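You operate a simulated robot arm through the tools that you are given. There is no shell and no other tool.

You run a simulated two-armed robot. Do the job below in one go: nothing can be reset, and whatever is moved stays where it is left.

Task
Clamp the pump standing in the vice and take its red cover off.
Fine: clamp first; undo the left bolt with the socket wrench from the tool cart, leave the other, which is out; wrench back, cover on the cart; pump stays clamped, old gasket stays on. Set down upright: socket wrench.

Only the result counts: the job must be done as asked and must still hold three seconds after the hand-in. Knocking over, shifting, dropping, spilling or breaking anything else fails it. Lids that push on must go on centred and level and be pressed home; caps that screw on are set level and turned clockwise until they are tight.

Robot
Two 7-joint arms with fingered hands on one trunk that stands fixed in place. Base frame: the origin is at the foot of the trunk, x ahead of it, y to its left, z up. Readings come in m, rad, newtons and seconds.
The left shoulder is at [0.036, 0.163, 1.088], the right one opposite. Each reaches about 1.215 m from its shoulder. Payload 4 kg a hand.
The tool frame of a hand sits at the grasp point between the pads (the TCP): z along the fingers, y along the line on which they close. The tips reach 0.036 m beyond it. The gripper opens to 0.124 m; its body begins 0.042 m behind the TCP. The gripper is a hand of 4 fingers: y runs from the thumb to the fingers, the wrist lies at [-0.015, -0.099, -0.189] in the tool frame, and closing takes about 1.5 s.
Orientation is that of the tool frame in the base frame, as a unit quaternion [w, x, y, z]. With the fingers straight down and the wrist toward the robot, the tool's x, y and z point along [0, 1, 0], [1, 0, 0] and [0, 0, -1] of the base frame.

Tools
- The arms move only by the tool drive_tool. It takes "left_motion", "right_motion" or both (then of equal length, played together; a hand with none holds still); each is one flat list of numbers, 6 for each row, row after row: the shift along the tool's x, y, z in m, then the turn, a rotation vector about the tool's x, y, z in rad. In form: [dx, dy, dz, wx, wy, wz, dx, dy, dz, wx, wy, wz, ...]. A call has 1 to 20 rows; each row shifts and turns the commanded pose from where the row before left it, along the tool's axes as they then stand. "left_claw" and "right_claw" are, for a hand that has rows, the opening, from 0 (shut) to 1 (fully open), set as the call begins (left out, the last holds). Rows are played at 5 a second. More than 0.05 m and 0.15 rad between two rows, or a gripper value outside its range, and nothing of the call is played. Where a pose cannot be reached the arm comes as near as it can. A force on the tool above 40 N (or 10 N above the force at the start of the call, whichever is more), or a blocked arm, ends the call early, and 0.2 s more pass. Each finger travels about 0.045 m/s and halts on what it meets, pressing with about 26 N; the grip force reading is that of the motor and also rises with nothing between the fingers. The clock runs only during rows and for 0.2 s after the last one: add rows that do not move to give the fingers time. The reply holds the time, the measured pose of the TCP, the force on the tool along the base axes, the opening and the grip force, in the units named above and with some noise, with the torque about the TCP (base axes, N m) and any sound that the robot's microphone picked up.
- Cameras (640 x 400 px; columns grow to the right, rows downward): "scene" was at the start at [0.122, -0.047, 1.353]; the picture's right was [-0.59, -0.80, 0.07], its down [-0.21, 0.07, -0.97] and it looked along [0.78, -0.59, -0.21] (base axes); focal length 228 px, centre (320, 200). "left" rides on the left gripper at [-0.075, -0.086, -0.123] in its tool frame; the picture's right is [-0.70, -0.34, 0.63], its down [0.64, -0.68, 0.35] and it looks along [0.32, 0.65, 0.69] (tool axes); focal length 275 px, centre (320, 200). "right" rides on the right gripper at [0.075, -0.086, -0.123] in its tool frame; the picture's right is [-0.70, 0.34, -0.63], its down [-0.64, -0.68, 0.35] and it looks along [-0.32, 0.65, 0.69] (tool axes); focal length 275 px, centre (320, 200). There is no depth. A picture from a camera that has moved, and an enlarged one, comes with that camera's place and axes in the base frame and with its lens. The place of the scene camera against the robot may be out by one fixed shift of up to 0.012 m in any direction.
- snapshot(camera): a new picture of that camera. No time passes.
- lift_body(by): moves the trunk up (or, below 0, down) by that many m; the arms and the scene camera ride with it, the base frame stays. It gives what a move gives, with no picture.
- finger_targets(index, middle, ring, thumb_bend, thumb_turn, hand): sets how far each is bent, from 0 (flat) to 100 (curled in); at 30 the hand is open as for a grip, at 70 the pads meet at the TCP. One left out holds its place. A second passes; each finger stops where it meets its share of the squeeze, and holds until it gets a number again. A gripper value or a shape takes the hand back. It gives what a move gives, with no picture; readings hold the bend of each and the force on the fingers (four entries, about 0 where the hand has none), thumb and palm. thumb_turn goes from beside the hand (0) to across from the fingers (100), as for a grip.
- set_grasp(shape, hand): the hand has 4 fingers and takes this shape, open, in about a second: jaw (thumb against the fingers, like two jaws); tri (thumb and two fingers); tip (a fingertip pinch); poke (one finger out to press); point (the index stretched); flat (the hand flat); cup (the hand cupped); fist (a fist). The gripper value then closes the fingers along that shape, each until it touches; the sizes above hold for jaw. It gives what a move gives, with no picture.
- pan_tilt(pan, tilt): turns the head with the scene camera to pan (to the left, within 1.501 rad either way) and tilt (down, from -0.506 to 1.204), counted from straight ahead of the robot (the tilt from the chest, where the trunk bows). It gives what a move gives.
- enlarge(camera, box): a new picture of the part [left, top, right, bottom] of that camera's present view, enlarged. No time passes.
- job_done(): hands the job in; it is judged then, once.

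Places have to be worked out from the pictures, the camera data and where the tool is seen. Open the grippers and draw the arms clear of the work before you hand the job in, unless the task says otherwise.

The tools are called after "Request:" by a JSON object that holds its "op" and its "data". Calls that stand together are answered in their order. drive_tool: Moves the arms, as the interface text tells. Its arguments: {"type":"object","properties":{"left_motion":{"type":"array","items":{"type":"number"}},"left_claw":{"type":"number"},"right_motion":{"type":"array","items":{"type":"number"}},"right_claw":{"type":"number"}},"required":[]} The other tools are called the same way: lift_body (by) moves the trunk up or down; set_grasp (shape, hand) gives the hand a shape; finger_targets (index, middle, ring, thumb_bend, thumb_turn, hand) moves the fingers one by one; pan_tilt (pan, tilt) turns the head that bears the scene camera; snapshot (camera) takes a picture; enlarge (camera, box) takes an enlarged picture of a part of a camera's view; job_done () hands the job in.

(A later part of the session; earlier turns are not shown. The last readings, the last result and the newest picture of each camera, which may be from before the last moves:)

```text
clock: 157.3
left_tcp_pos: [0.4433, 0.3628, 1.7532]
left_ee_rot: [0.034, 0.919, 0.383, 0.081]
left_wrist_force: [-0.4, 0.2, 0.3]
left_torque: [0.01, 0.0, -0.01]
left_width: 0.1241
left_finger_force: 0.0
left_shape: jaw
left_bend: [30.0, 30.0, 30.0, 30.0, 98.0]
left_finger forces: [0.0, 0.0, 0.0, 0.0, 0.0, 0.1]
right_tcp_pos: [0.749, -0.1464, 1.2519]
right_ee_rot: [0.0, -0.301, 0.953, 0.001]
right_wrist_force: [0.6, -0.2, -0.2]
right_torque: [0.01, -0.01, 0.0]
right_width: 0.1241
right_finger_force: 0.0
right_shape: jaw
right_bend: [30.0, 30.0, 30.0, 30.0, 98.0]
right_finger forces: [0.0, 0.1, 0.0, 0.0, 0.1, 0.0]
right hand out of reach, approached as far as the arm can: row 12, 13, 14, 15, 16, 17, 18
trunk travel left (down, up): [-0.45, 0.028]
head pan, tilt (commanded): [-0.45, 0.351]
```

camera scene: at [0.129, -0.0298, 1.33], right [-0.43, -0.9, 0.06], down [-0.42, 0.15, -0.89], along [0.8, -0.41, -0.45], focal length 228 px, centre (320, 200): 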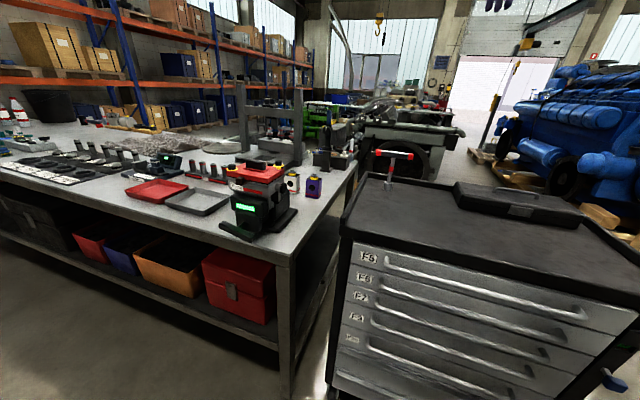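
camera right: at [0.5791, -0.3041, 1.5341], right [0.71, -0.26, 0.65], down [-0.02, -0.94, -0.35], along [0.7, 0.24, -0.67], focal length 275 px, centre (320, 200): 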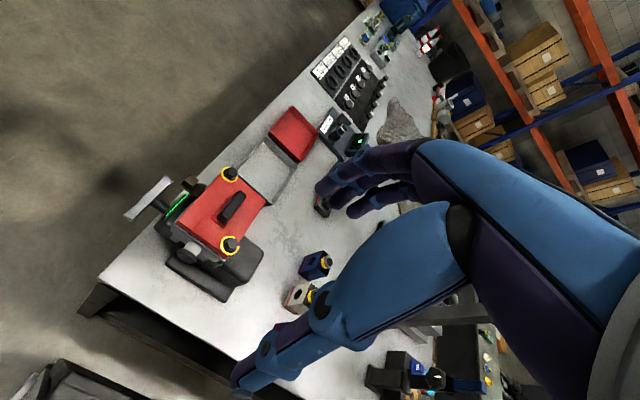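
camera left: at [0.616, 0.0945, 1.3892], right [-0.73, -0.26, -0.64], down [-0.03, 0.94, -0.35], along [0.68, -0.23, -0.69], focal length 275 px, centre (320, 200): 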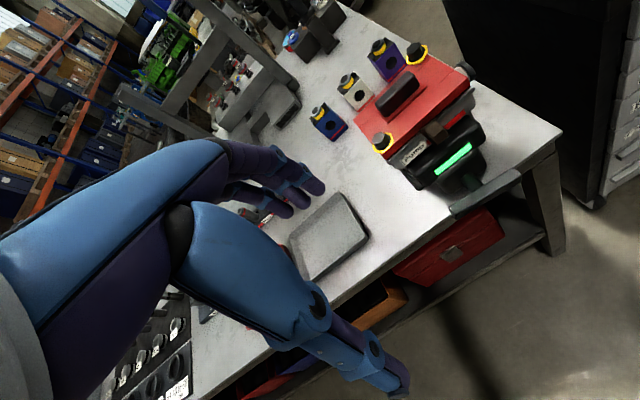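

The widest window is ~70–80° per stroke. Before re-fetching the wrench I will do a gentle lift test on the cover: the bolt already turned freely (torque ≈ 0) and shows the ring. I raise the hand, return to yaw +45°, and lower the trunk a little.

Request:
{"op": "drive_tool", "data": {"right_motion": [0, 0, -0.045, 0, 0, 0, 0, 0, -0.045, 0, 0, 0, 0, 0, -0.045, 0, 0, 0, 0, 0, 0, 0, 0, 0.14, 0, 0, 0, 0, 0, 0.14, 0, 0, 0, 0, 0, 0.14, 0, 0, 0, 0, 0, 0.14, 0, 0, 0, 0, 0, 0.14, 0, 0, 0, 0, 0, 0.14, 0, 0, 0, 0, 0, 0.14, 0, 0, 0, 0, 0, 0.14, 0, 0, 0, 0, 0, 0.14, 0, 0, 0, 0, 0, 0.14, 0, 0, 0, 0, 0, 0]}}

Request:
{"op": "lift_body", "data": {"by": -0.1}}

Request:
{"op": "snapshot", "data": {"camera": "right"}}

```text
clock: 160.3
left_tcp_pos: [0.4449, 0.3607, 1.7535]
left_ee_rot: [0.035, 0.919, 0.383, 0.082]
left_wrist_force: [0.0, -1.0, 0.9]
left_torque: [-0.05, -0.01, 0.0]
left_width: 0.1241
left_finger_force: 0.1
left_shape: jaw
left_bend: [30.0, 30.0, 30.0, 30.0, 98.0]
left_finger forces: [0.0, 0.1, 0.1, 0.0, 0.0, 0.0]
right_tcp_pos: [0.7408, -0.1529, 1.3848]
right_ee_rot: [-0.001, 0.385, 0.923, 0.0]
right_wrist_force: [-0.2, 0.4, -0.9]
right_torque: [-0.03, -0.01, 0.01]
right_width: 0.1239
right_finger_force: 0.1
right_shape: jaw
right_bend: [30.0, 30.0, 30.0, 30.0, 98.0]
right_finger forces: [0.1, 0.0, 0.1, 0.0, 0.0, 0.0]
right hand out of reach, approached as far as the arm can: row 3
trunk travel left (down, up): [-0.45, 0.028]
head pan, tilt (commanded): [-0.45, 0.351]
```

```text
clock: 161.7
left_tcp_pos: [0.4421, 0.3625, 1.6537]
left_ee_rot: [0.034, 0.919, 0.383, 0.081]
left_wrist_force: [-0.5, 0.6, 0.1]
left_torque: [0.01, 0.02, 0.05]
left_width: 0.1238
left_finger_force: 0.1
left_shape: jaw
left_bend: [30.0, 30.0, 30.0, 30.0, 98.0]
left_finger forces: [0.0, 0.0, 0.0, 0.0, 0.0, 0.0]
right_tcp_pos: [0.7409, -0.1522, 1.2853]
right_ee_rot: [0.0, 0.384, 0.923, 0.0]
right_wrist_force: [-0.6, 0.0, -0.5]
right_torque: [-0.03, 0.0, 0.0]
right_width: 0.1241
right_finger_force: 0.0
right_shape: jaw
right_bend: [30.0, 30.0, 30.0, 30.0, 98.0]
right_finger forces: [0.0, 0.0, 0.0, 0.0, 0.0, 0.0]
trunk travel left (down, up): [-0.35, 0.128]
head pan, tilt (commanded): [-0.45, 0.351]
```

```text
taken
camera right: at [0.6267, -0.1599, 1.4074], right [0.73, -0.26, 0.63], down [-0.03, -0.94, -0.35], along [0.68, 0.23, -0.69], focal length 275 px, centre (320, 200)
```

right: 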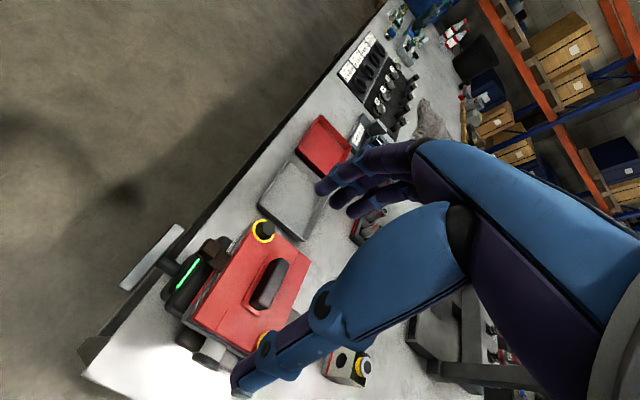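

I move over the handle (centre ≈[0.796,-0.161]) and lower to z≈1.20 for a closer look.

Request:
{"op": "drive_tool", "data": {"right_motion": [-0.0226, 0.0164, 0, 0, 0, 0, -0.0226, 0.0164, 0, 0, 0, 0, 0, 0, 0.04, 0, 0, 0, 0, 0, 0.04, 0, 0, 0, 0, 0, 0, 0, 0, 0]}}

Request:
{"op": "snapshot", "data": {"camera": "right"}}

Request:
{"op": "enlarge", "data": {"camera": "scene", "box": [200, 130, 320, 250]}}

```text
clock: 162.9
left_tcp_pos: [0.443, 0.3626, 1.6528]
left_ee_rot: [0.034, 0.919, 0.383, 0.081]
left_wrist_force: [-0.2, -1.1, -0.2]
left_torque: [0.03, 0.02, 0.0]
left_width: 0.1242
left_finger_force: 0.0
left_shape: jaw
left_bend: [30.0, 30.0, 30.0, 30.0, 98.0]
left_finger forces: [0.0, 0.1, 0.0, 0.0, 0.0, 0.1]
right_tcp_pos: [0.7989, -0.1639, 1.2058]
right_ee_rot: [0.0, 0.383, 0.924, -0.001]
right_wrist_force: [1.6, 0.5, 0.0]
right_torque: [-0.03, -0.01, -0.03]
right_width: 0.1239
right_finger_force: 0.0
right_shape: jaw
right_bend: [30.0, 30.0, 30.0, 30.0, 98.0]
right_finger forces: [0.0, 0.0, 0.0, 0.0, 0.0, 0.0]
trunk travel left (down, up): [-0.35, 0.128]
head pan, tilt (commanded): [-0.45, 0.351]
```

```text
taken
camera right: at [0.685, -0.1712, 1.3281], right [0.73, -0.25, 0.63], down [-0.03, -0.94, -0.34], along [0.68, 0.23, -0.69], focal length 275 px, centre (320, 200)
```

right: 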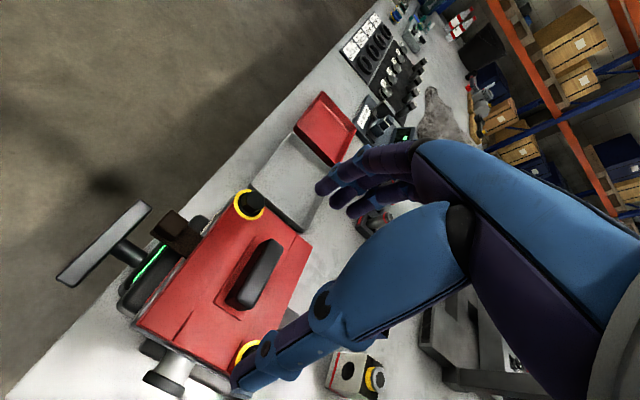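

```text
3.33 times, centred on (260, 190) of scene
camera zoom: at [0.0901, -0.0317, 1.4413], right [-0.43, -0.9, 0.02], down [-0.35, 0.15, -0.93], along [0.83, -0.41, -0.38], focal length 762 px, centre (520, 233)
```

zoom: 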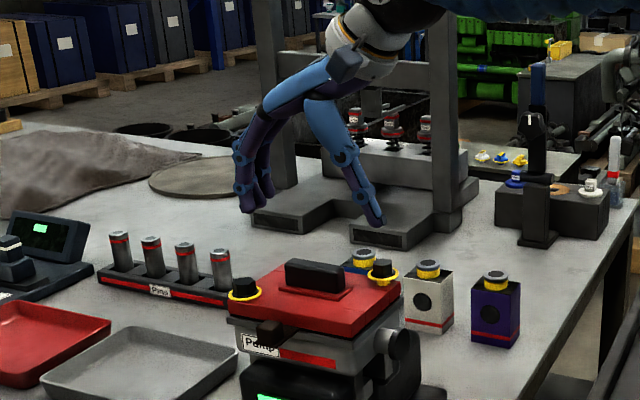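

The handle is centred under the hand (within ~5 mm), top at about z≈1.115, cover top ≈1.08. I lower to z≈1.145 and check clearances to the bolts.

Request:
{"op": "drive_tool", "data": {"right_motion": [0, 0, 0.03, 0, 0, 0, 0, 0, 0.03, 0, 0, 0, 0, 0, 0, 0, 0, 0]}}

Request:
{"op": "snapshot", "data": {"camera": "right"}}

Request:
{"op": "enlarge", "data": {"camera": "scene", "box": [220, 160, 300, 230]}}

```text
clock: 163.7
left_tcp_pos: [0.4435, 0.3626, 1.654]
left_ee_rot: [0.034, 0.919, 0.383, 0.082]
left_wrist_force: [0.7, -0.5, 1.0]
left_torque: [-0.01, 0.01, -0.02]
left_width: 0.1241
left_finger_force: 0.0
left_shape: jaw
left_bend: [30.0, 30.0, 30.0, 30.0, 98.0]
left_finger forces: [0.1, 0.0, 0.0, 0.1, 0.0, 0.1]
right_tcp_pos: [0.7977, -0.1641, 1.1459]
right_ee_rot: [0.0, 0.383, 0.924, 0.0]
right_wrist_force: [0.1, 0.2, -0.2]
right_torque: [0.01, 0.02, -0.01]
right_width: 0.1238
right_finger_force: 0.1
right_shape: jaw
right_bend: [30.0, 30.0, 30.0, 30.0, 98.0]
right_finger forces: [0.1, 0.0, 0.0, 0.0, 0.1, 0.1]
trunk travel left (down, up): [-0.35, 0.128]
head pan, tilt (commanded): [-0.45, 0.351]
```

```text
taken
camera right: at [0.6841, -0.1712, 1.2689], right [0.73, -0.26, 0.63], down [-0.03, -0.94, -0.34], along [0.68, 0.23, -0.69], focal length 275 px, centre (320, 200)
```

right: 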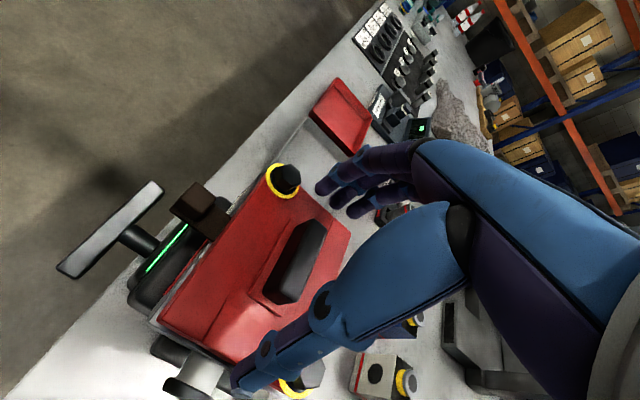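

```text
5.71 times, centred on (260, 195) of scene
camera zoom: at [0.0907, -0.0319, 1.4412], right [-0.43, -0.9, 0.02], down [-0.35, 0.15, -0.93], along [0.83, -0.41, -0.38], focal length 1306 px, centre (663, 229)
```

zoom: 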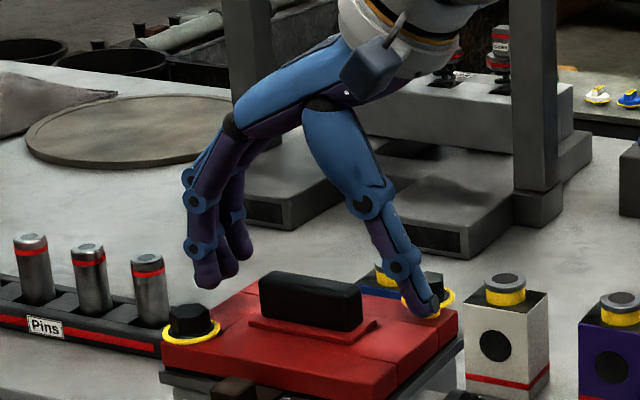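

Clearances look fine: fingers at the left end, thumb at the right end between handle and right bolt. I lower the last 2.5 cm.

Request:
{"op": "drive_tool", "data": {"right_motion": [0, 0.001, 0.012, 0, 0, 0, 0, 0.001, 0.011, 0, 0, 0, 0, 0, 0, 0, 0, 0]}}

Request:
{"op": "snapshot", "data": {"camera": "right"}}

Request:
{"op": "enlarge", "data": {"camera": "scene", "box": [220, 160, 300, 230]}}

```text
clock: 164.5
left_tcp_pos: [0.441, 0.3618, 1.6557]
left_ee_rot: [0.035, 0.919, 0.383, 0.083]
left_wrist_force: [-0.1, -0.3, -0.2]
left_torque: [-0.02, 0.0, 0.0]
left_width: 0.1239
left_finger_force: 0.1
left_shape: jaw
left_bend: [30.0, 30.0, 30.0, 30.0, 98.0]
left_finger forces: [0.0, 0.0, 0.0, 0.0, 0.1, 0.0]
right_tcp_pos: [0.7972, -0.1614, 1.1268]
right_ee_rot: [0.001, 0.385, 0.923, 0.003]
right_wrist_force: [-1.3, -3.9, 26.2]
right_torque: [1.08, -1.29, -0.14]
right_width: 0.1224
right_finger_force: 0.1
right_shape: jaw
right_bend: [29.0, 30.0, 30.0, 30.0, 98.0]
right_finger forces: [10.8, 14.9, 0.1, 0.0, 0.0, 0.1]
trunk travel left (down, up): [-0.35, 0.128]
head pan, tilt (commanded): [-0.45, 0.351]
```

```text
taken
camera right: at [0.6834, -0.1686, 1.2485], right [0.73, -0.26, 0.64], down [-0.03, -0.94, -0.35], along [0.69, 0.24, -0.69], focal length 275 px, centre (320, 200)
```

right: 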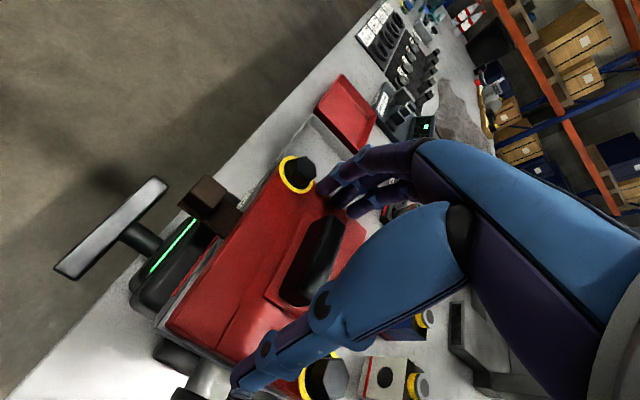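

```text
5.71 times, centred on (260, 195) of scene
camera zoom: at [0.0889, -0.0323, 1.4417], right [-0.43, -0.9, 0.02], down [-0.35, 0.15, -0.93], along [0.83, -0.41, -0.38], focal length 1306 px, centre (663, 229)
```

zoom: 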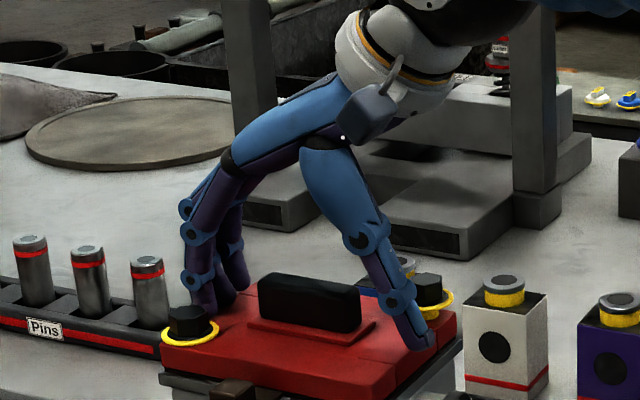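

The index and middle tips touched the cover (26 N), so the cover top is at ~1.09. I lift 5 mm and then close thumb and fingers on the handle ends.

Request:
{"op": "drive_tool", "data": {"right_motion": [0, 0, -0.003, 0, 0, 0, 0, 0, -0.003, 0, 0, 0, 0, 0, 0, 0, 0, 0]}}

Request:
{"op": "drive_tool", "data": {"right_motion": [0, 0, 0, 0, 0, 0, 0, 0, 0, 0, 0, 0, 0, 0, 0, 0, 0, 0, 0, 0, 0, 0, 0, 0, 0, 0, 0, 0, 0, 0, 0, 0, 0, 0, 0, 0, 0, 0, 0, 0, 0, 0], "right_claw": 0}}

Request:
{"op": "snapshot", "data": {"camera": "right"}}

Request:
{"op": "enlarge", "data": {"camera": "scene", "box": [220, 160, 300, 230]}}

```text
clock: 165.3
left_tcp_pos: [0.4432, 0.362, 1.6546]
left_ee_rot: [0.034, 0.919, 0.383, 0.083]
left_wrist_force: [-0.5, 0.2, 0.2]
left_torque: [-0.01, 0.0, -0.01]
left_width: 0.1237
left_finger_force: 0.0
left_shape: jaw
left_bend: [30.0, 30.0, 30.0, 30.0, 98.0]
left_finger forces: [0.0, 0.0, 0.0, 0.0, 0.0, 0.0]
right_tcp_pos: [0.7968, -0.1609, 1.1281]
right_ee_rot: [0.0, 0.383, 0.924, -0.001]
right_wrist_force: [0.3, -1.1, 10.2]
right_torque: [0.38, -0.58, -0.12]
right_width: 0.123
right_finger_force: 0.1
right_shape: jaw
right_bend: [30.0, 30.0, 30.0, 30.0, 98.0]
right_finger forces: [0.6, 8.9, 0.1, 0.0, 0.1, 0.0]
trunk travel left (down, up): [-0.35, 0.128]
head pan, tilt (commanded): [-0.45, 0.351]
```

```text
clock: 166.9
left_tcp_pos: [0.4391, 0.3598, 1.6552]
left_ee_rot: [0.034, 0.92, 0.382, 0.083]
left_wrist_force: [0.8, 0.4, -1.2]
left_torque: [-0.04, -0.03, 0.0]
left_width: 0.1239
left_finger_force: 0.0
left_shape: jaw
left_bend: [30.0, 30.0, 30.0, 30.0, 98.0]
left_finger forces: [0.1, 0.0, 0.1, 0.0, 0.1, 0.0]
right_tcp_pos: [0.7964, -0.1631, 1.1313]
right_ee_rot: [0.001, 0.384, 0.923, 0.001]
right_wrist_force: [-18.9, -20.4, 21.1]
right_torque: [0.33, -0.22, 0.04]
right_width: 0.0855
right_finger_force: 26.1
right_shape: jaw
right_bend: [36.0, 38.0, 36.0, 53.0, 99.0]
right_finger forces: [11.6, 3.7, 0.1, 0.1, 36.5, 0.0]
trunk travel left (down, up): [-0.35, 0.128]
head pan, tilt (commanded): [-0.45, 0.351]
```

```text
taken
camera right: at [0.6818, -0.1706, 1.2527], right [0.73, -0.26, 0.64], down [-0.03, -0.94, -0.35], along [0.68, 0.23, -0.69], focal length 275 px, centre (320, 200)
```

right: 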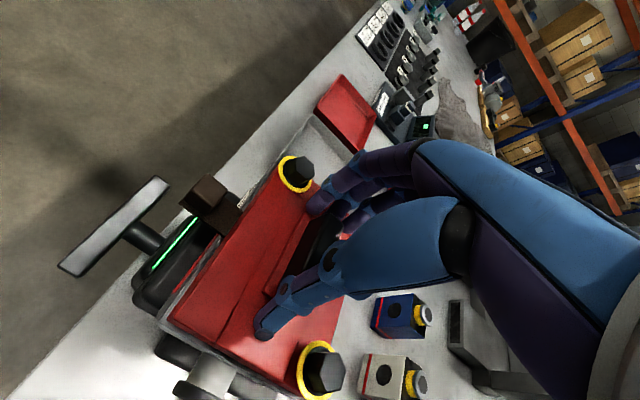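

```text
5.71 times, centred on (260, 195) of scene
camera zoom: at [0.0873, -0.0339, 1.4414], right [-0.43, -0.9, 0.02], down [-0.34, 0.15, -0.93], along [0.83, -0.41, -0.38], focal length 1306 px, centre (663, 229)
```

zoom: 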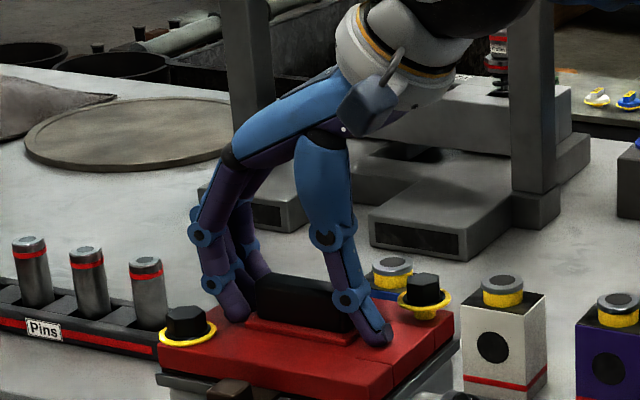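

Gripped, but off-centre: the hand is pushed ~28 N toward the thumb side and 21 N up. I relieve that by shifting 5 mm toward the thumb side and 3 mm up.

Request:
{"op": "drive_tool", "data": {"right_motion": [0, -0.0025, -0.0015, 0, 0, 0, 0, -0.0025, -0.0015, 0, 0, 0, 0, 0, 0, 0, 0, 0, 0, 0, 0, 0, 0, 0]}}

Request:
{"op": "enlarge", "data": {"camera": "scene", "box": [220, 160, 300, 230]}}

```text
clock: 167.9
left_tcp_pos: [0.442, 0.3591, 1.6543]
left_ee_rot: [0.034, 0.919, 0.383, 0.083]
left_wrist_force: [-0.1, -0.4, -0.3]
left_torque: [0.02, 0.0, 0.0]
left_width: 0.1238
left_finger_force: 0.1
left_shape: jaw
left_bend: [30.0, 30.0, 30.0, 30.0, 98.0]
left_finger forces: [0.0, 0.0, 0.1, 0.1, 0.0, 0.1]
right_tcp_pos: [0.792, -0.164, 1.1316]
right_ee_rot: [0.0, 0.383, 0.924, -0.001]
right_wrist_force: [-10.7, -14.6, 9.2]
right_torque: [0.47, -0.39, 0.03]
right_width: 0.0861
right_finger_force: 26.1
right_shape: jaw
right_bend: [36.0, 38.0, 36.0, 54.0, 100.0]
right_finger forces: [10.1, 2.9, 0.0, 0.1, 20.6, 0.0]
trunk travel left (down, up): [-0.35, 0.128]
head pan, tilt (commanded): [-0.45, 0.351]
```

```text
5.71 times, centred on (260, 195) of scene
camera zoom: at [0.0893, -0.0335, 1.4412], right [-0.43, -0.9, 0.02], down [-0.35, 0.15, -0.93], along [0.83, -0.41, -0.38], focal length 1306 px, centre (663, 229)
```

zoom: 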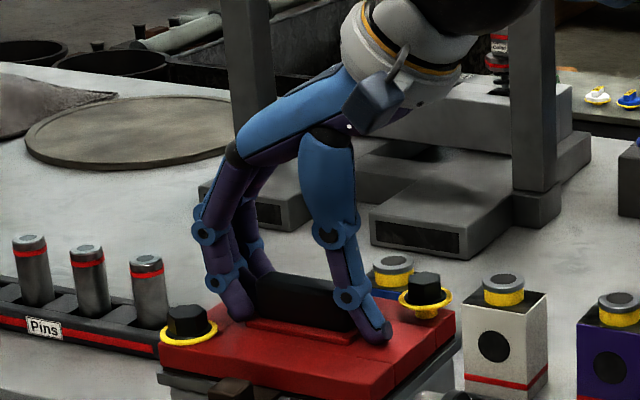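

Better. Another 3 mm the same way and 2 mm up.

Request:
{"op": "drive_tool", "data": {"right_motion": [0, -0.003, -0.002, 0, 0, 0, 0, 0, 0, 0, 0, 0, 0, 0, 0, 0, 0, 0]}}

Request:
{"op": "snapshot", "data": {"camera": "right"}}

```text
clock: 168.7
left_tcp_pos: [0.4408, 0.3599, 1.6538]
left_ee_rot: [0.033, 0.919, 0.383, 0.082]
left_wrist_force: [0.5, 0.0, -0.9]
left_torque: [-0.01, 0.0, 0.01]
left_width: 0.1238
left_finger_force: 0.1
left_shape: jaw
left_bend: [30.0, 30.0, 30.0, 30.0, 98.0]
left_finger forces: [0.0, 0.1, 0.0, 0.1, 0.0, 0.1]
right_tcp_pos: [0.7899, -0.1663, 1.1338]
right_ee_rot: [0.0, 0.384, 0.923, 0.0]
right_wrist_force: [-11.5, -10.6, 3.9]
right_torque: [-0.07, 0.22, 0.19]
right_width: 0.0682
right_finger_force: 26.0
right_shape: jaw
right_bend: [41.0, 38.0, 36.0, 56.0, 100.0]
right_finger forces: [3.7, 3.2, 0.0, 0.0, 17.8, 0.1]
trunk travel left (down, up): [-0.35, 0.128]
head pan, tilt (commanded): [-0.45, 0.351]
```

```text
taken
camera right: at [0.6769, -0.1735, 1.2561], right [0.73, -0.26, 0.63], down [-0.03, -0.94, -0.35], along [0.68, 0.23, -0.69], focal length 275 px, centre (320, 200)
```

right: 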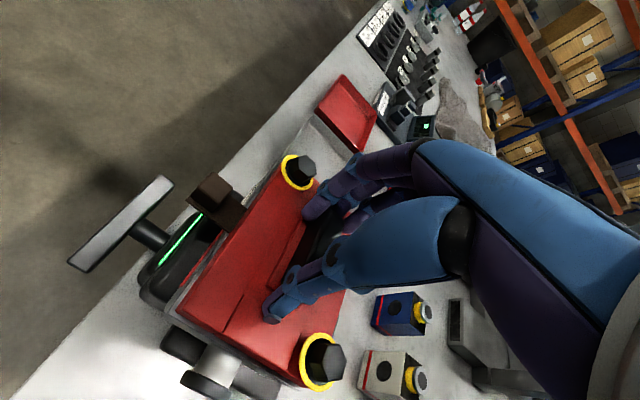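

Still a net push; I shift 3 mm more toward the thumb side so both ends share the grip evenly.

Request:
{"op": "drive_tool", "data": {"right_motion": [0, -0.003, -0.001, 0, 0, 0, 0, 0, 0, 0, 0, 0, 0, 0, 0, 0, 0, 0, 0, 0, 0, 0, 0, 0]}}

Request:
{"op": "enlarge", "data": {"camera": "right", "box": [230, 130, 410, 330]}}

Request:
{"op": "enlarge", "data": {"camera": "scene", "box": [220, 160, 300, 230]}}

```text
clock: 169.7
left_tcp_pos: [0.4437, 0.361, 1.6546]
left_ee_rot: [0.034, 0.92, 0.383, 0.081]
left_wrist_force: [0.4, 0.8, -0.1]
left_torque: [0.01, 0.04, 0.0]
left_width: 0.124
left_finger_force: 0.1
left_shape: jaw
left_bend: [30.0, 30.0, 30.0, 30.0, 98.0]
left_finger forces: [0.0, 0.0, 0.0, 0.0, 0.0, 0.1]
right_tcp_pos: [0.7879, -0.1684, 1.1344]
right_ee_rot: [0.0, 0.384, 0.923, 0.0]
right_wrist_force: [-9.0, -6.6, 1.1]
right_torque: [-0.03, 0.19, 0.26]
right_width: 0.0668
right_finger_force: 25.6
right_shape: jaw
right_bend: [41.0, 37.0, 36.0, 57.0, 100.0]
right_finger forces: [3.7, 4.9, 0.0, 0.0, 15.5, 0.1]
trunk travel left (down, up): [-0.35, 0.128]
head pan, tilt (commanded): [-0.45, 0.351]
```

```text
2.00 times, centred on (320, 230) of right
camera zoom: at [0.6756, -0.1754, 1.2565], right [0.73, -0.26, 0.63], down [-0.03, -0.94, -0.35], along [0.68, 0.23, -0.69], focal length 551 px, centre (320, 140)
```

zoom: 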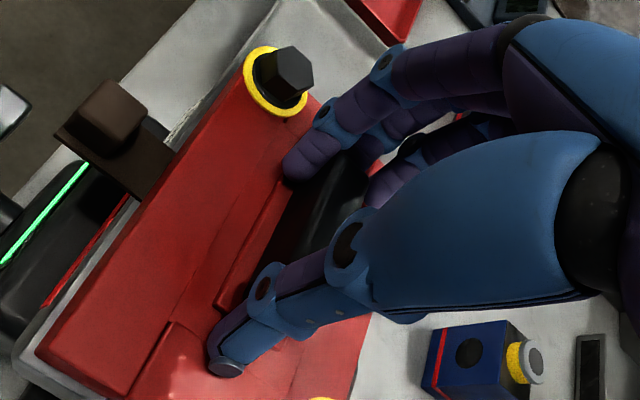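

```text
5.71 times, centred on (260, 195) of scene
camera zoom: at [0.09, -0.0326, 1.4412], right [-0.43, -0.9, 0.02], down [-0.35, 0.15, -0.93], along [0.83, -0.41, -0.38], focal length 1306 px, centre (663, 229)
```

zoom: 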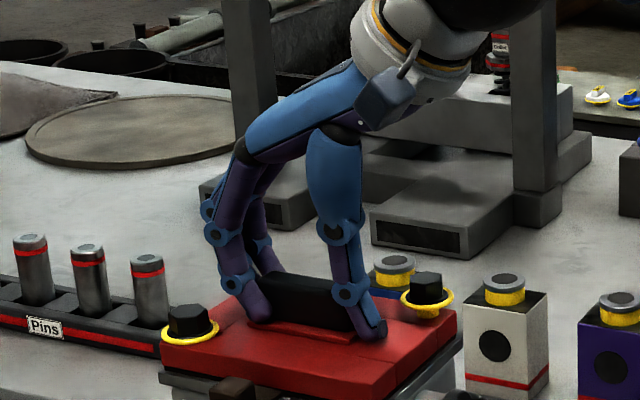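

The handle end sits between index and middle with the thumb opposite. One more 2 mm shift, then a gentle 4 mm lift to feel whether the cover comes free.

Request:
{"op": "drive_tool", "data": {"right_motion": [0, -0.002, 0, 0, 0, 0, 0, 0, 0, 0, 0, 0, 0, 0, -0.002, 0, 0, 0, 0, 0, -0.002, 0, 0, 0, 0, 0, 0, 0, 0, 0]}}

Request:
{"op": "enlarge", "data": {"camera": "scene", "box": [220, 160, 300, 230]}}

```text
clock: 170.9
left_tcp_pos: [0.445, 0.3606, 1.6527]
left_ee_rot: [0.034, 0.92, 0.383, 0.082]
left_wrist_force: [0.4, -0.1, 0.2]
left_torque: [-0.03, -0.04, -0.03]
left_width: 0.124
left_finger_force: 0.1
left_shape: jaw
left_bend: [30.0, 30.0, 30.0, 30.0, 98.0]
left_finger forces: [0.0, 0.1, 0.1, 0.0, 0.0, 0.0]
right_tcp_pos: [0.7875, -0.1708, 1.1354]
right_ee_rot: [-0.001, 0.384, 0.923, -0.001]
right_wrist_force: [-3.9, -3.8, -5.9]
right_torque: [-0.04, 0.16, 0.24]
right_width: 0.0649
right_finger_force: 26.1
right_shape: jaw
right_bend: [41.0, 36.0, 36.0, 58.0, 100.0]
right_finger forces: [2.9, 6.2, 0.0, 0.0, 11.9, 0.0]
trunk travel left (down, up): [-0.35, 0.128]
head pan, tilt (commanded): [-0.45, 0.351]
```

```text
5.71 times, centred on (260, 195) of scene
camera zoom: at [0.0913, -0.0325, 1.441], right [-0.43, -0.9, 0.02], down [-0.35, 0.15, -0.93], along [0.83, -0.41, -0.38], focal length 1306 px, centre (663, 229)
```

zoom: 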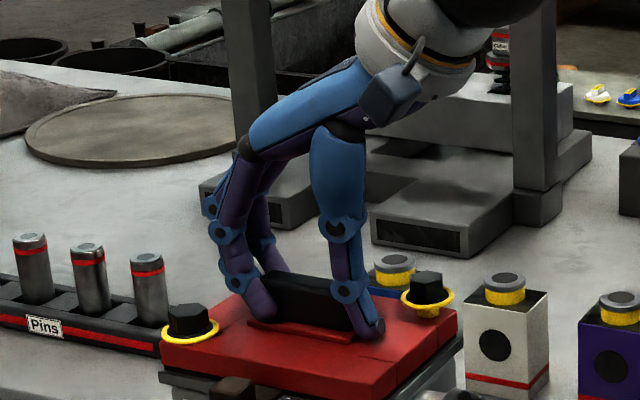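

The hand feels 6 N downward and the cover has not moved yet. I pull gently a little more (2 × 2 mm).

Request:
{"op": "drive_tool", "data": {"right_motion": [0, 0, -0.002, 0, 0, 0, 0, 0, -0.002, 0, 0, 0, 0, 0, 0, 0, 0, 0]}}

Request:
{"op": "enlarge", "data": {"camera": "scene", "box": [220, 160, 300, 230]}}

```text
clock: 171.7
left_tcp_pos: [0.4444, 0.3613, 1.6544]
left_ee_rot: [0.034, 0.919, 0.383, 0.082]
left_wrist_force: [-0.2, 0.8, -0.2]
left_torque: [-0.01, 0.01, -0.01]
left_width: 0.1239
left_finger_force: 0.1
left_shape: jaw
left_bend: [30.0, 30.0, 30.0, 30.0, 98.0]
left_finger forces: [0.1, 0.1, 0.0, 0.0, 0.0, 0.0]
right_tcp_pos: [0.7887, -0.1704, 1.1398]
right_ee_rot: [-0.001, 0.383, 0.924, 0.0]
right_wrist_force: [-7.1, -2.1, -7.3]
right_torque: [-0.17, 0.33, 0.22]
right_width: 0.063
right_finger_force: 25.4
right_shape: jaw
right_bend: [42.0, 36.0, 36.0, 59.0, 100.0]
right_finger forces: [3.8, 5.2, 0.0, 0.0, 10.7, 0.1]
trunk travel left (down, up): [-0.35, 0.128]
head pan, tilt (commanded): [-0.45, 0.351]
```

```text
5.71 times, centred on (260, 195) of scene
camera zoom: at [0.0911, -0.0325, 1.4411], right [-0.43, -0.9, 0.02], down [-0.35, 0.15, -0.93], along [0.83, -0.41, -0.38], focal length 1306 px, centre (663, 229)
```

zoom: 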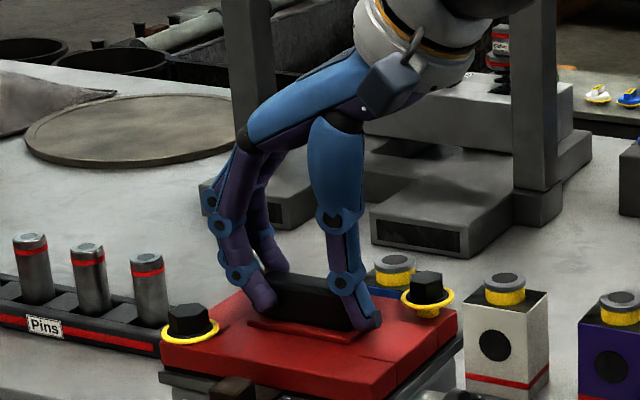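

The fingertips slip up the handle at ~8 N without moving the cover, so the left bolt must still be holding: it rose only ~1.5–2 mm versus 7 mm for the right one. I release, back straight up and will turn the bolt further with the wrench.

Request:
{"op": "drive_tool", "data": {"right_motion": [0, 0, -0.003, 0, 0, 0, 0, 0, -0.003, 0, 0, 0, 0, 0, 0, 0, 0, 0, 0, 0, 0, 0, 0, 0, 0, 0, 0, 0, 0, 0, 0, 0, 0, 0, 0, 0], "right_claw": 0.8}}

Request:
{"op": "drive_tool", "data": {"right_motion": [0, 0, -0.02, 0, 0, 0, 0, 0, -0.04, 0, 0, 0, 0, 0, -0.04, 0, 0, 0, 0, 0, -0.04, 0, 0, 0, 0, 0, -0.04, 0, 0, 0], "right_claw": 1}}

Request:
{"op": "snapshot", "data": {"camera": "right"}}

Request:
{"op": "enlarge", "data": {"camera": "scene", "box": [200, 150, 320, 250]}}

```text
clock: 173.1
left_tcp_pos: [0.4444, 0.3611, 1.6534]
left_ee_rot: [0.035, 0.92, 0.383, 0.081]
left_wrist_force: [-0.2, 0.2, 0.0]
left_torque: [-0.03, 0.01, -0.05]
left_width: 0.124
left_finger_force: 0.0
left_shape: jaw
left_bend: [30.0, 30.0, 30.0, 30.0, 98.0]
left_finger forces: [0.0, 0.0, 0.0, 0.0, 0.0, 0.0]
right_tcp_pos: [0.7877, -0.1699, 1.1474]
right_ee_rot: [-0.001, 0.383, 0.924, -0.001]
right_wrist_force: [0.8, -0.8, -0.3]
right_torque: [0.03, 0.02, -0.02]
right_width: 0.0992
right_finger_force: 0.1
right_shape: jaw
right_bend: [32.0, 35.0, 34.0, 0.0, 98.0]
right_finger forces: [0.1, 0.0, 0.0, 0.0, 0.0, 0.1]
trunk travel left (down, up): [-0.35, 0.128]
head pan, tilt (commanded): [-0.45, 0.351]
```

```text
clock: 174.3
left_tcp_pos: [0.4415, 0.3626, 1.6522]
left_ee_rot: [0.034, 0.919, 0.384, 0.082]
left_wrist_force: [-0.6, 1.1, 0.1]
left_torque: [0.04, 0.03, -0.04]
left_width: 0.1238
left_finger_force: 0.0
left_shape: jaw
left_bend: [30.0, 30.0, 30.0, 30.0, 98.0]
left_finger forces: [0.0, 0.0, 0.1, 0.0, 0.0, 0.0]
right_tcp_pos: [0.7882, -0.17, 1.3308]
right_ee_rot: [0.001, 0.383, 0.924, 0.0]
right_wrist_force: [1.0, -0.1, -0.6]
right_torque: [-0.01, -0.01, 0.03]
right_width: 0.1239
right_finger_force: 0.1
right_shape: jaw
right_bend: [30.0, 30.0, 30.0, 30.0, 98.0]
right_finger forces: [0.0, 0.0, 0.1, 0.0, 0.0, 0.0]
trunk travel left (down, up): [-0.35, 0.128]
head pan, tilt (commanded): [-0.45, 0.351]
```

```text
taken
camera right: at [0.6743, -0.1771, 1.4536], right [0.73, -0.25, 0.63], down [-0.03, -0.94, -0.34], along [0.68, 0.23, -0.69], focal length 275 px, centre (320, 200)
```

right: 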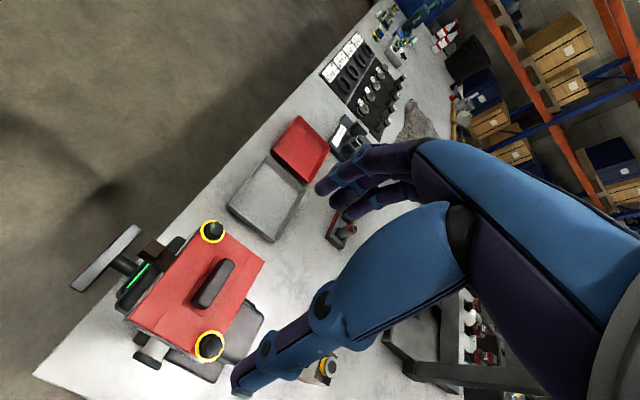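

```text
4.00 times, centred on (260, 200) of scene
camera zoom: at [0.0902, -0.0317, 1.4413], right [-0.43, -0.9, 0.02], down [-0.35, 0.15, -0.93], along [0.83, -0.41, -0.38], focal length 914 px, centre (560, 200)
```

zoom: 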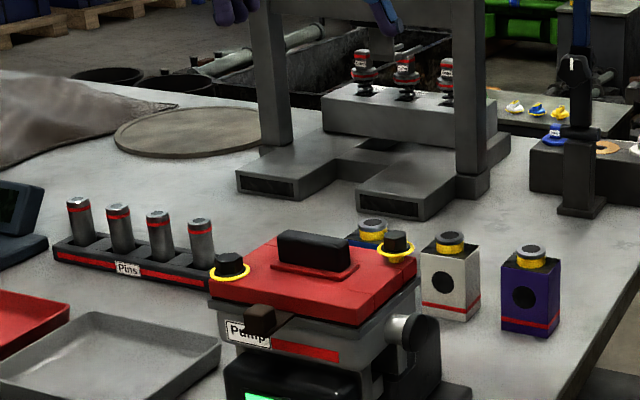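

Nothing was disturbed. I take the right hand back toward the cart, turning it to yaw −45°.

Request:
{"op": "drive_tool", "data": {"right_motion": [-0.0215, -0.0328, -0.0117, 0, 0, 0, -0.0215, -0.0328, -0.0117, 0, 0, 0, -0.0215, -0.0328, -0.0117, 0, 0, 0, -0.0215, -0.0328, -0.0117, 0, 0, 0, -0.0215, -0.0328, -0.0117, 0, 0, 0, -0.0215, -0.0328, -0.0117, 0, 0, 0, 0, 0, 0, 0, 0, 0.1428, 0, 0, 0, 0, 0, 0.1428, 0, 0, 0, 0, 0, 0.1428, 0, 0, 0, 0, 0, 0.1428, 0, 0, 0, 0, 0, 0.1428, 0, 0, 0, 0, 0, 0.1428, 0, 0, 0, 0, 0, 0.1428, 0, 0, 0, 0, 0, 0.1428, 0, 0, 0, 0, 0, 0.1428, 0, 0, 0, 0, 0, 0.1428, 0, 0, 0, 0, 0, 0.1428, 0, 0, 0, 0, 0, 0]}}

Request:
{"op": "pan_tilt", "data": {"pan": -0.641, "tilt": 0.25}}

Request:
{"op": "snapshot", "data": {"camera": "scene"}}

```text
clock: 178.1
left_tcp_pos: [0.4428, 0.362, 1.6529]
left_ee_rot: [0.034, 0.92, 0.383, 0.082]
left_wrist_force: [1.0, 0.7, -0.4]
left_torque: [-0.03, 0.01, -0.03]
left_width: 0.1238
left_finger_force: 0.1
left_shape: jaw
left_bend: [30.0, 30.0, 30.0, 30.0, 98.0]
left_finger forces: [0.1, 0.1, 0.1, 0.0, 0.1, 0.0]
right_tcp_pos: [0.7403, -0.4003, 1.3964]
right_ee_rot: [0.0, 0.925, 0.381, -0.001]
right_wrist_force: [-0.1, -0.1, 0.8]
right_torque: [-0.01, -0.01, 0.0]
right_width: 0.1236
right_finger_force: 0.0
right_shape: jaw
right_bend: [30.0, 30.0, 30.0, 30.0, 98.0]
right_finger forces: [0.0, 0.0, 0.1, 0.1, 0.0, 0.0]
trunk travel left (down, up): [-0.35, 0.128]
head pan, tilt (commanded): [-0.45, 0.351]
```

```text
clock: 178.8
left_tcp_pos: [0.4427, 0.3625, 1.6546]
left_ee_rot: [0.033, 0.92, 0.383, 0.083]
left_wrist_force: [0.9, -0.4, 0.0]
left_torque: [-0.01, -0.04, 0.02]
left_width: 0.1239
left_finger_force: 0.0
left_shape: jaw
left_bend: [30.0, 30.0, 30.0, 30.0, 98.0]
left_finger forces: [0.1, 0.1, 0.1, 0.0, 0.0, 0.0]
right_tcp_pos: [0.739, -0.3995, 1.3972]
right_ee_rot: [0.0, 0.924, 0.382, -0.001]
right_wrist_force: [-0.8, -0.2, -0.3]
right_torque: [0.04, -0.01, 0.04]
right_width: 0.1237
right_finger_force: 0.0
right_shape: jaw
right_bend: [30.0, 30.0, 30.0, 30.0, 98.0]
right_finger forces: [0.0, 0.0, 0.0, 0.0, 0.0, 0.0]
trunk travel left (down, up): [-0.35, 0.128]
head pan, tilt (commanded): [-0.641, 0.25]
```

```text
taken
camera scene: at [0.0825, -0.0471, 1.4509], right [-0.6, -0.8, 0.02], down [-0.24, 0.15, -0.96], along [0.77, -0.58, -0.28], focal length 228 px, centre (320, 200)
```

scene: 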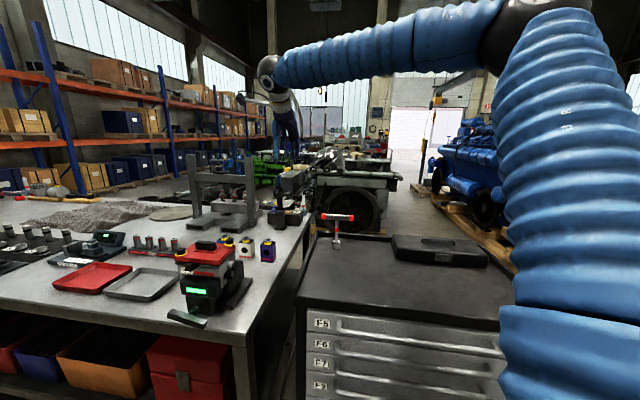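

I move over the wrench and down to about 10 cm above its bar.

Request:
{"op": "drive_tool", "data": {"right_motion": [-0.0284, 0.031, 0, 0, 0, 0, -0.0284, 0.031, 0, 0, 0, 0, -0.0284, 0.031, 0, 0, 0, 0, -0.0284, 0.031, 0, 0, 0, 0, -0.0284, 0.031, 0, 0, 0, 0, -0.0284, 0.031, 0, 0, 0, 0, 0, 0, 0.044, 0, 0, 0, 0, 0, 0.044, 0, 0, 0, 0, 0, 0.044, 0, 0, 0, 0, 0, 0.044, 0, 0, 0, 0, 0, 0, 0, 0, 0]}}

Request:
{"op": "snapshot", "data": {"camera": "right"}}

Request:
{"op": "enlarge", "data": {"camera": "scene", "box": [290, 150, 390, 270]}}

```text
clock: 181.2
left_tcp_pos: [0.4434, 0.3613, 1.6536]
left_ee_rot: [0.034, 0.919, 0.383, 0.082]
left_wrist_force: [-0.2, 0.2, 0.2]
left_torque: [-0.01, 0.02, 0.02]
left_width: 0.1238
left_finger_force: 0.1
left_shape: jaw
left_bend: [30.0, 30.0, 30.0, 30.0, 98.0]
left_finger forces: [0.0, 0.0, 0.0, 0.2, 0.0, 0.0]
right_tcp_pos: [0.7478, -0.656, 1.223]
right_ee_rot: [0.0, 0.924, 0.382, 0.0]
right_wrist_force: [0.4, 0.4, 0.4]
right_torque: [0.0, -0.04, 0.03]
right_width: 0.1241
right_finger_force: 0.1
right_shape: jaw
right_bend: [30.0, 30.0, 30.0, 30.0, 98.0]
right_finger forces: [0.0, 0.0, 0.0, 0.0, 0.0, 0.1]
trunk travel left (down, up): [-0.35, 0.128]
head pan, tilt (commanded): [-0.641, 0.25]
```

```text
taken
camera right: at [0.7411, -0.5416, 1.3446], right [-0.26, -0.73, 0.63], down [-0.94, 0.03, -0.35], along [0.23, -0.68, -0.69], focal length 275 px, centre (320, 200)
```

right: 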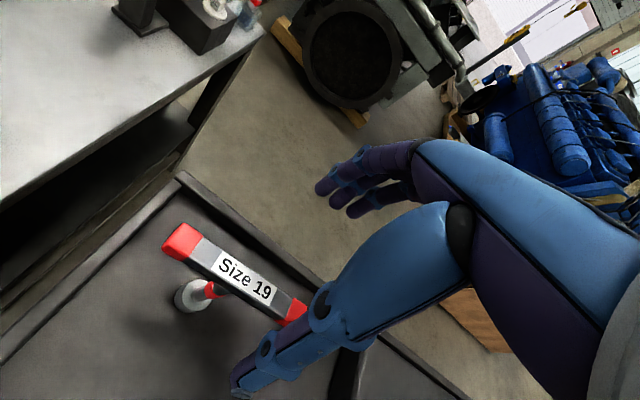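

```text
3.33 times, centred on (340, 210) of scene
camera zoom: at [0.0819, -0.0469, 1.4511], right [-0.6, -0.8, 0.02], down [-0.24, 0.15, -0.96], along [0.77, -0.58, -0.28], focal length 762 px, centre (253, 167)
```

zoom: 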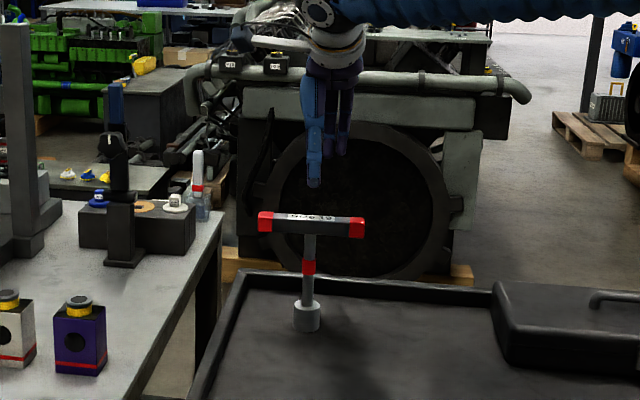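

From this view the bar centre lies ~9 mm along +x and ~10 mm toward the thumb side of my TCP (bar centre z≈1.13). I correct that and descend so the pads meet the bar itself.

Request:
{"op": "drive_tool", "data": {"right_motion": [0.009, -0.01, 0, 0, 0, 0, 0, 0, 0.03, 0, 0, 0, 0, 0, 0.03, 0, 0, 0, 0, 0, 0, 0, 0, 0]}}

Request:
{"op": "enlarge", "data": {"camera": "right", "box": [170, 160, 410, 340]}}

Request:
{"op": "enlarge", "data": {"camera": "scene", "box": [300, 170, 380, 260]}}

```text
clock: 182.2
left_tcp_pos: [0.4418, 0.3632, 1.6536]
left_ee_rot: [0.034, 0.92, 0.383, 0.081]
left_wrist_force: [-0.3, 1.1, 0.3]
left_torque: [-0.02, 0.0, 0.01]
left_width: 0.1239
left_finger_force: 0.2
left_shape: jaw
left_bend: [30.0, 30.0, 30.0, 30.0, 98.0]
left_finger forces: [0.1, 0.0, 0.0, 0.1, 0.0, 0.0]
right_tcp_pos: [0.7474, -0.64, 1.1601]
right_ee_rot: [0.0, 0.924, 0.382, 0.0]
right_wrist_force: [-0.1, -0.6, 0.4]
right_torque: [-0.03, -0.02, -0.03]
right_width: 0.1238
right_finger_force: 0.1
right_shape: jaw
right_bend: [30.0, 30.0, 30.0, 30.0, 98.0]
right_finger forces: [0.0, 0.0, 0.0, 0.0, 0.0, 0.1]
trunk travel left (down, up): [-0.35, 0.128]
head pan, tilt (commanded): [-0.641, 0.25]
```

```text
2.22 times, centred on (290, 250) of right
camera zoom: at [0.7392, -0.5254, 1.2826], right [-0.25, -0.73, 0.63], down [-0.94, 0.03, -0.35], along [0.23, -0.68, -0.69], focal length 612 px, centre (387, 89)
```

zoom: 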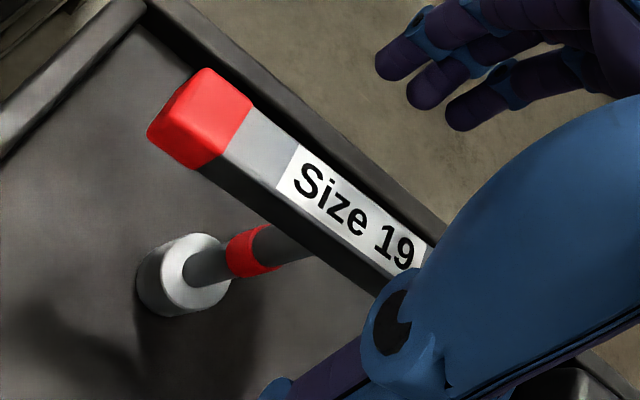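

```text
4.44 times, centred on (340, 215) of scene
camera zoom: at [0.0818, -0.0467, 1.4511], right [-0.6, -0.8, 0.02], down [-0.24, 0.15, -0.96], along [0.77, -0.58, -0.28], focal length 1015 px, centre (231, 133)
```

zoom: 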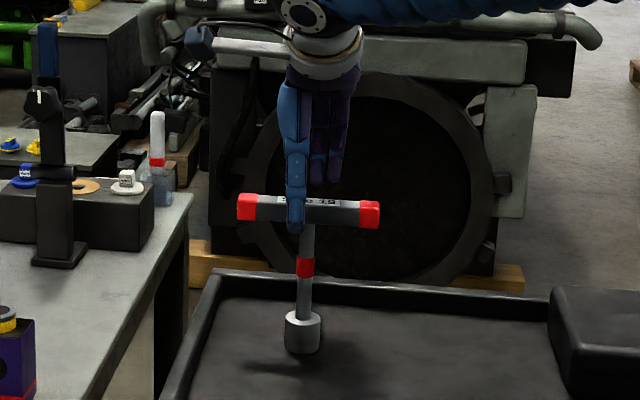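

Bar is centred in the closing direction (top at z≈1.144). I descend 27 mm so the TCP is at the bar's middle, then close.

Request:
{"op": "drive_tool", "data": {"right_motion": [0, 0, 0.014, 0, 0, 0, 0, 0, 0.013, 0, 0, 0, 0, 0, 0, 0, 0, 0]}}

Request:
{"op": "drive_tool", "data": {"right_motion": [0, 0, 0, 0, 0, 0, 0, 0, 0, 0, 0, 0, 0, 0, 0, 0, 0, 0, 0, 0, 0, 0, 0, 0, 0, 0, 0, 0, 0, 0, 0, 0, 0, 0, 0, 0, 0, 0, 0, 0, 0, 0], "right_claw": 0}}

Request:
{"op": "enlarge", "data": {"camera": "right", "box": [170, 130, 410, 310]}}

Request:
{"op": "enlarge", "data": {"camera": "scene", "box": [300, 170, 380, 260]}}

```text
clock: 183.0
left_tcp_pos: [0.4436, 0.3633, 1.6531]
left_ee_rot: [0.035, 0.919, 0.383, 0.082]
left_wrist_force: [-0.5, -0.1, -0.4]
left_torque: [0.01, 0.0, 0.0]
left_width: 0.1242
left_finger_force: 0.0
left_shape: jaw
left_bend: [30.0, 30.0, 30.0, 30.0, 98.0]
left_finger forces: [0.0, 0.1, 0.0, 0.0, 0.0, 0.0]
right_tcp_pos: [0.7474, -0.6369, 1.1337]
right_ee_rot: [0.0, 0.924, 0.382, -0.002]
right_wrist_force: [-0.1, 0.2, 0.1]
right_torque: [0.0, -0.02, 0.0]
right_width: 0.1236
right_finger_force: 0.1
right_shape: jaw
right_bend: [30.0, 30.0, 30.0, 30.0, 98.0]
right_finger forces: [0.1, 0.1, 0.0, 0.0, 0.0, 0.0]
trunk travel left (down, up): [-0.35, 0.128]
head pan, tilt (commanded): [-0.641, 0.25]
```

```text
clock: 184.6
left_tcp_pos: [0.444, 0.3603, 1.6535]
left_ee_rot: [0.034, 0.919, 0.383, 0.082]
left_wrist_force: [-0.2, -0.6, 0.7]
left_torque: [0.0, -0.02, -0.01]
left_width: 0.1239
left_finger_force: 0.1
left_shape: jaw
left_bend: [30.0, 30.0, 30.0, 30.0, 98.0]
left_finger forces: [0.0, 0.0, 0.1, 0.1, 0.2, 0.0]
right_tcp_pos: [0.7464, -0.6391, 1.1342]
right_ee_rot: [0.0, 0.924, 0.382, 0.0]
right_wrist_force: [0.8, -4.4, 0.5]
right_torque: [-0.46, -0.28, 0.01]
right_width: 0.022
right_finger_force: 26.0
right_shape: jaw
right_bend: [59.0, 60.0, 57.0, 64.0, 100.0]
right_finger forces: [15.5, 11.1, 3.5, 0.0, 28.3, 0.1]
trunk travel left (down, up): [-0.35, 0.128]
head pan, tilt (commanded): [-0.641, 0.25]
```

```text
2.22 times, centred on (290, 220) of right
camera zoom: at [0.7403, -0.5251, 1.2553], right [-0.25, -0.73, 0.63], down [-0.94, 0.03, -0.34], along [0.23, -0.68, -0.69], focal length 612 px, centre (387, 156)
```

zoom: 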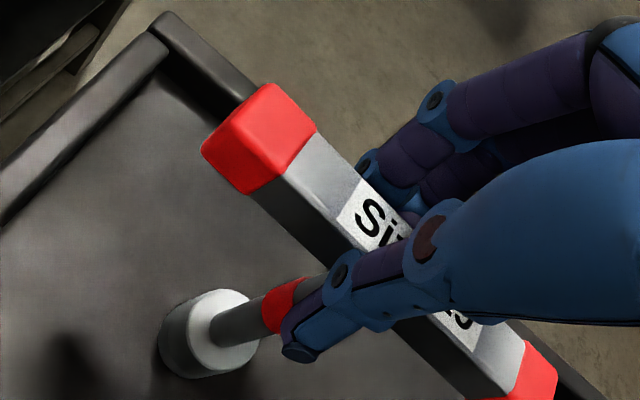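

```text
4.44 times, centred on (340, 215) of scene
camera zoom: at [0.0828, -0.0481, 1.4509], right [-0.6, -0.8, 0.02], down [-0.24, 0.15, -0.96], along [0.77, -0.58, -0.28], focal length 1015 px, centre (231, 133)
```

zoom: 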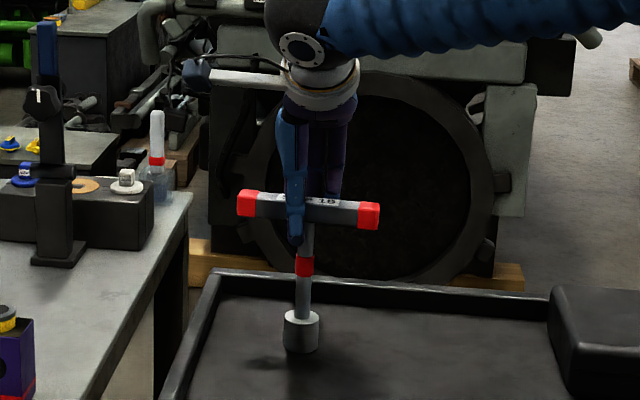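

An excellent grip this time: all three fingers and the thumb on the bar (0.022 m). I lift it straight up.

Request:
{"op": "drive_tool", "data": {"right_motion": [0, 0, -0.01, 0, 0, 0, 0, 0, -0.02, 0, 0, 0, 0, 0, -0.04, 0, 0, 0, 0, 0, -0.045, 0, 0, 0, 0, 0, -0.045, 0, 0, 0, 0, 0, -0.045, 0, 0, 0, 0, 0, -0.045, 0, 0, 0, 0, 0, 0, 0, 0, 0]}}

Request:
{"op": "snapshot", "data": {"camera": "right"}}

Request:
{"op": "enlarge", "data": {"camera": "scene", "box": [290, 110, 390, 250]}}

```text
clock: 186.4
left_tcp_pos: [0.444, 0.3614, 1.6531]
left_ee_rot: [0.033, 0.92, 0.383, 0.082]
left_wrist_force: [0.8, 0.4, 0.0]
left_torque: [0.01, -0.01, 0.03]
left_width: 0.1239
left_finger_force: 0.0
left_shape: jaw
left_bend: [30.0, 30.0, 30.0, 30.0, 98.0]
left_finger forces: [0.0, 0.0, 0.0, 0.0, 0.0, 0.0]
right_tcp_pos: [0.7497, -0.6394, 1.3813]
right_ee_rot: [0.0, 0.924, 0.382, -0.001]
right_wrist_force: [0.3, 0.0, -3.5]
right_torque: [0.0, -0.01, 0.04]
right_width: 0.0155
right_finger_force: 25.9
right_shape: jaw
right_bend: [59.0, 62.0, 59.0, 76.0, 100.0]
right_finger forces: [19.6, 8.6, 3.7, 0.1, 29.4, 0.1]
trunk travel left (down, up): [-0.35, 0.128]
head pan, tilt (commanded): [-0.641, 0.25]
```

```text
taken
camera right: at [0.7432, -0.5256, 1.5047], right [-0.25, -0.73, 0.63], down [-0.94, 0.03, -0.34], along [0.23, -0.68, -0.69], focal length 275 px, centre (320, 200)
```

right: 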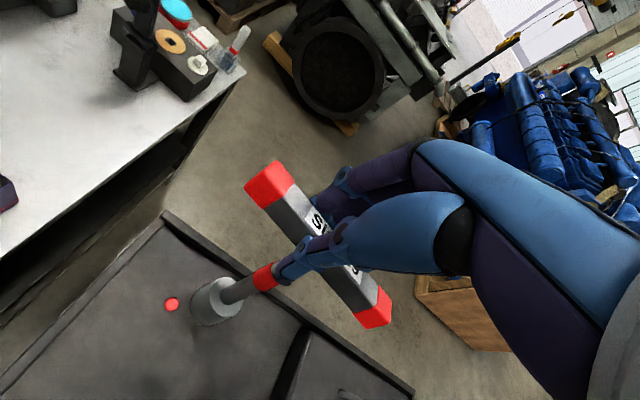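

```text
2.86 times, centred on (340, 180) of scene
camera zoom: at [0.083, -0.0483, 1.4508], right [-0.6, -0.8, 0.02], down [-0.24, 0.15, -0.96], along [0.77, -0.58, -0.28], focal length 653 px, centre (263, 257)
```

zoom: 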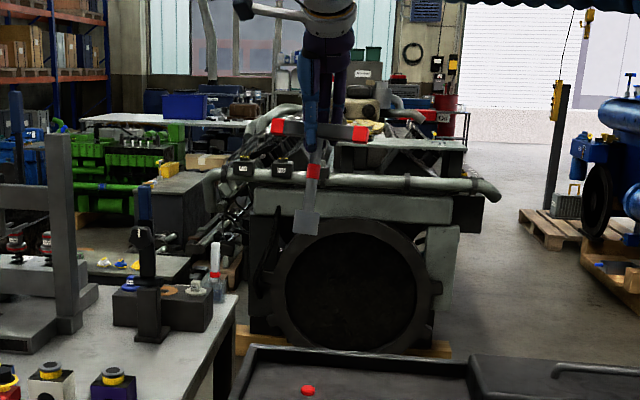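

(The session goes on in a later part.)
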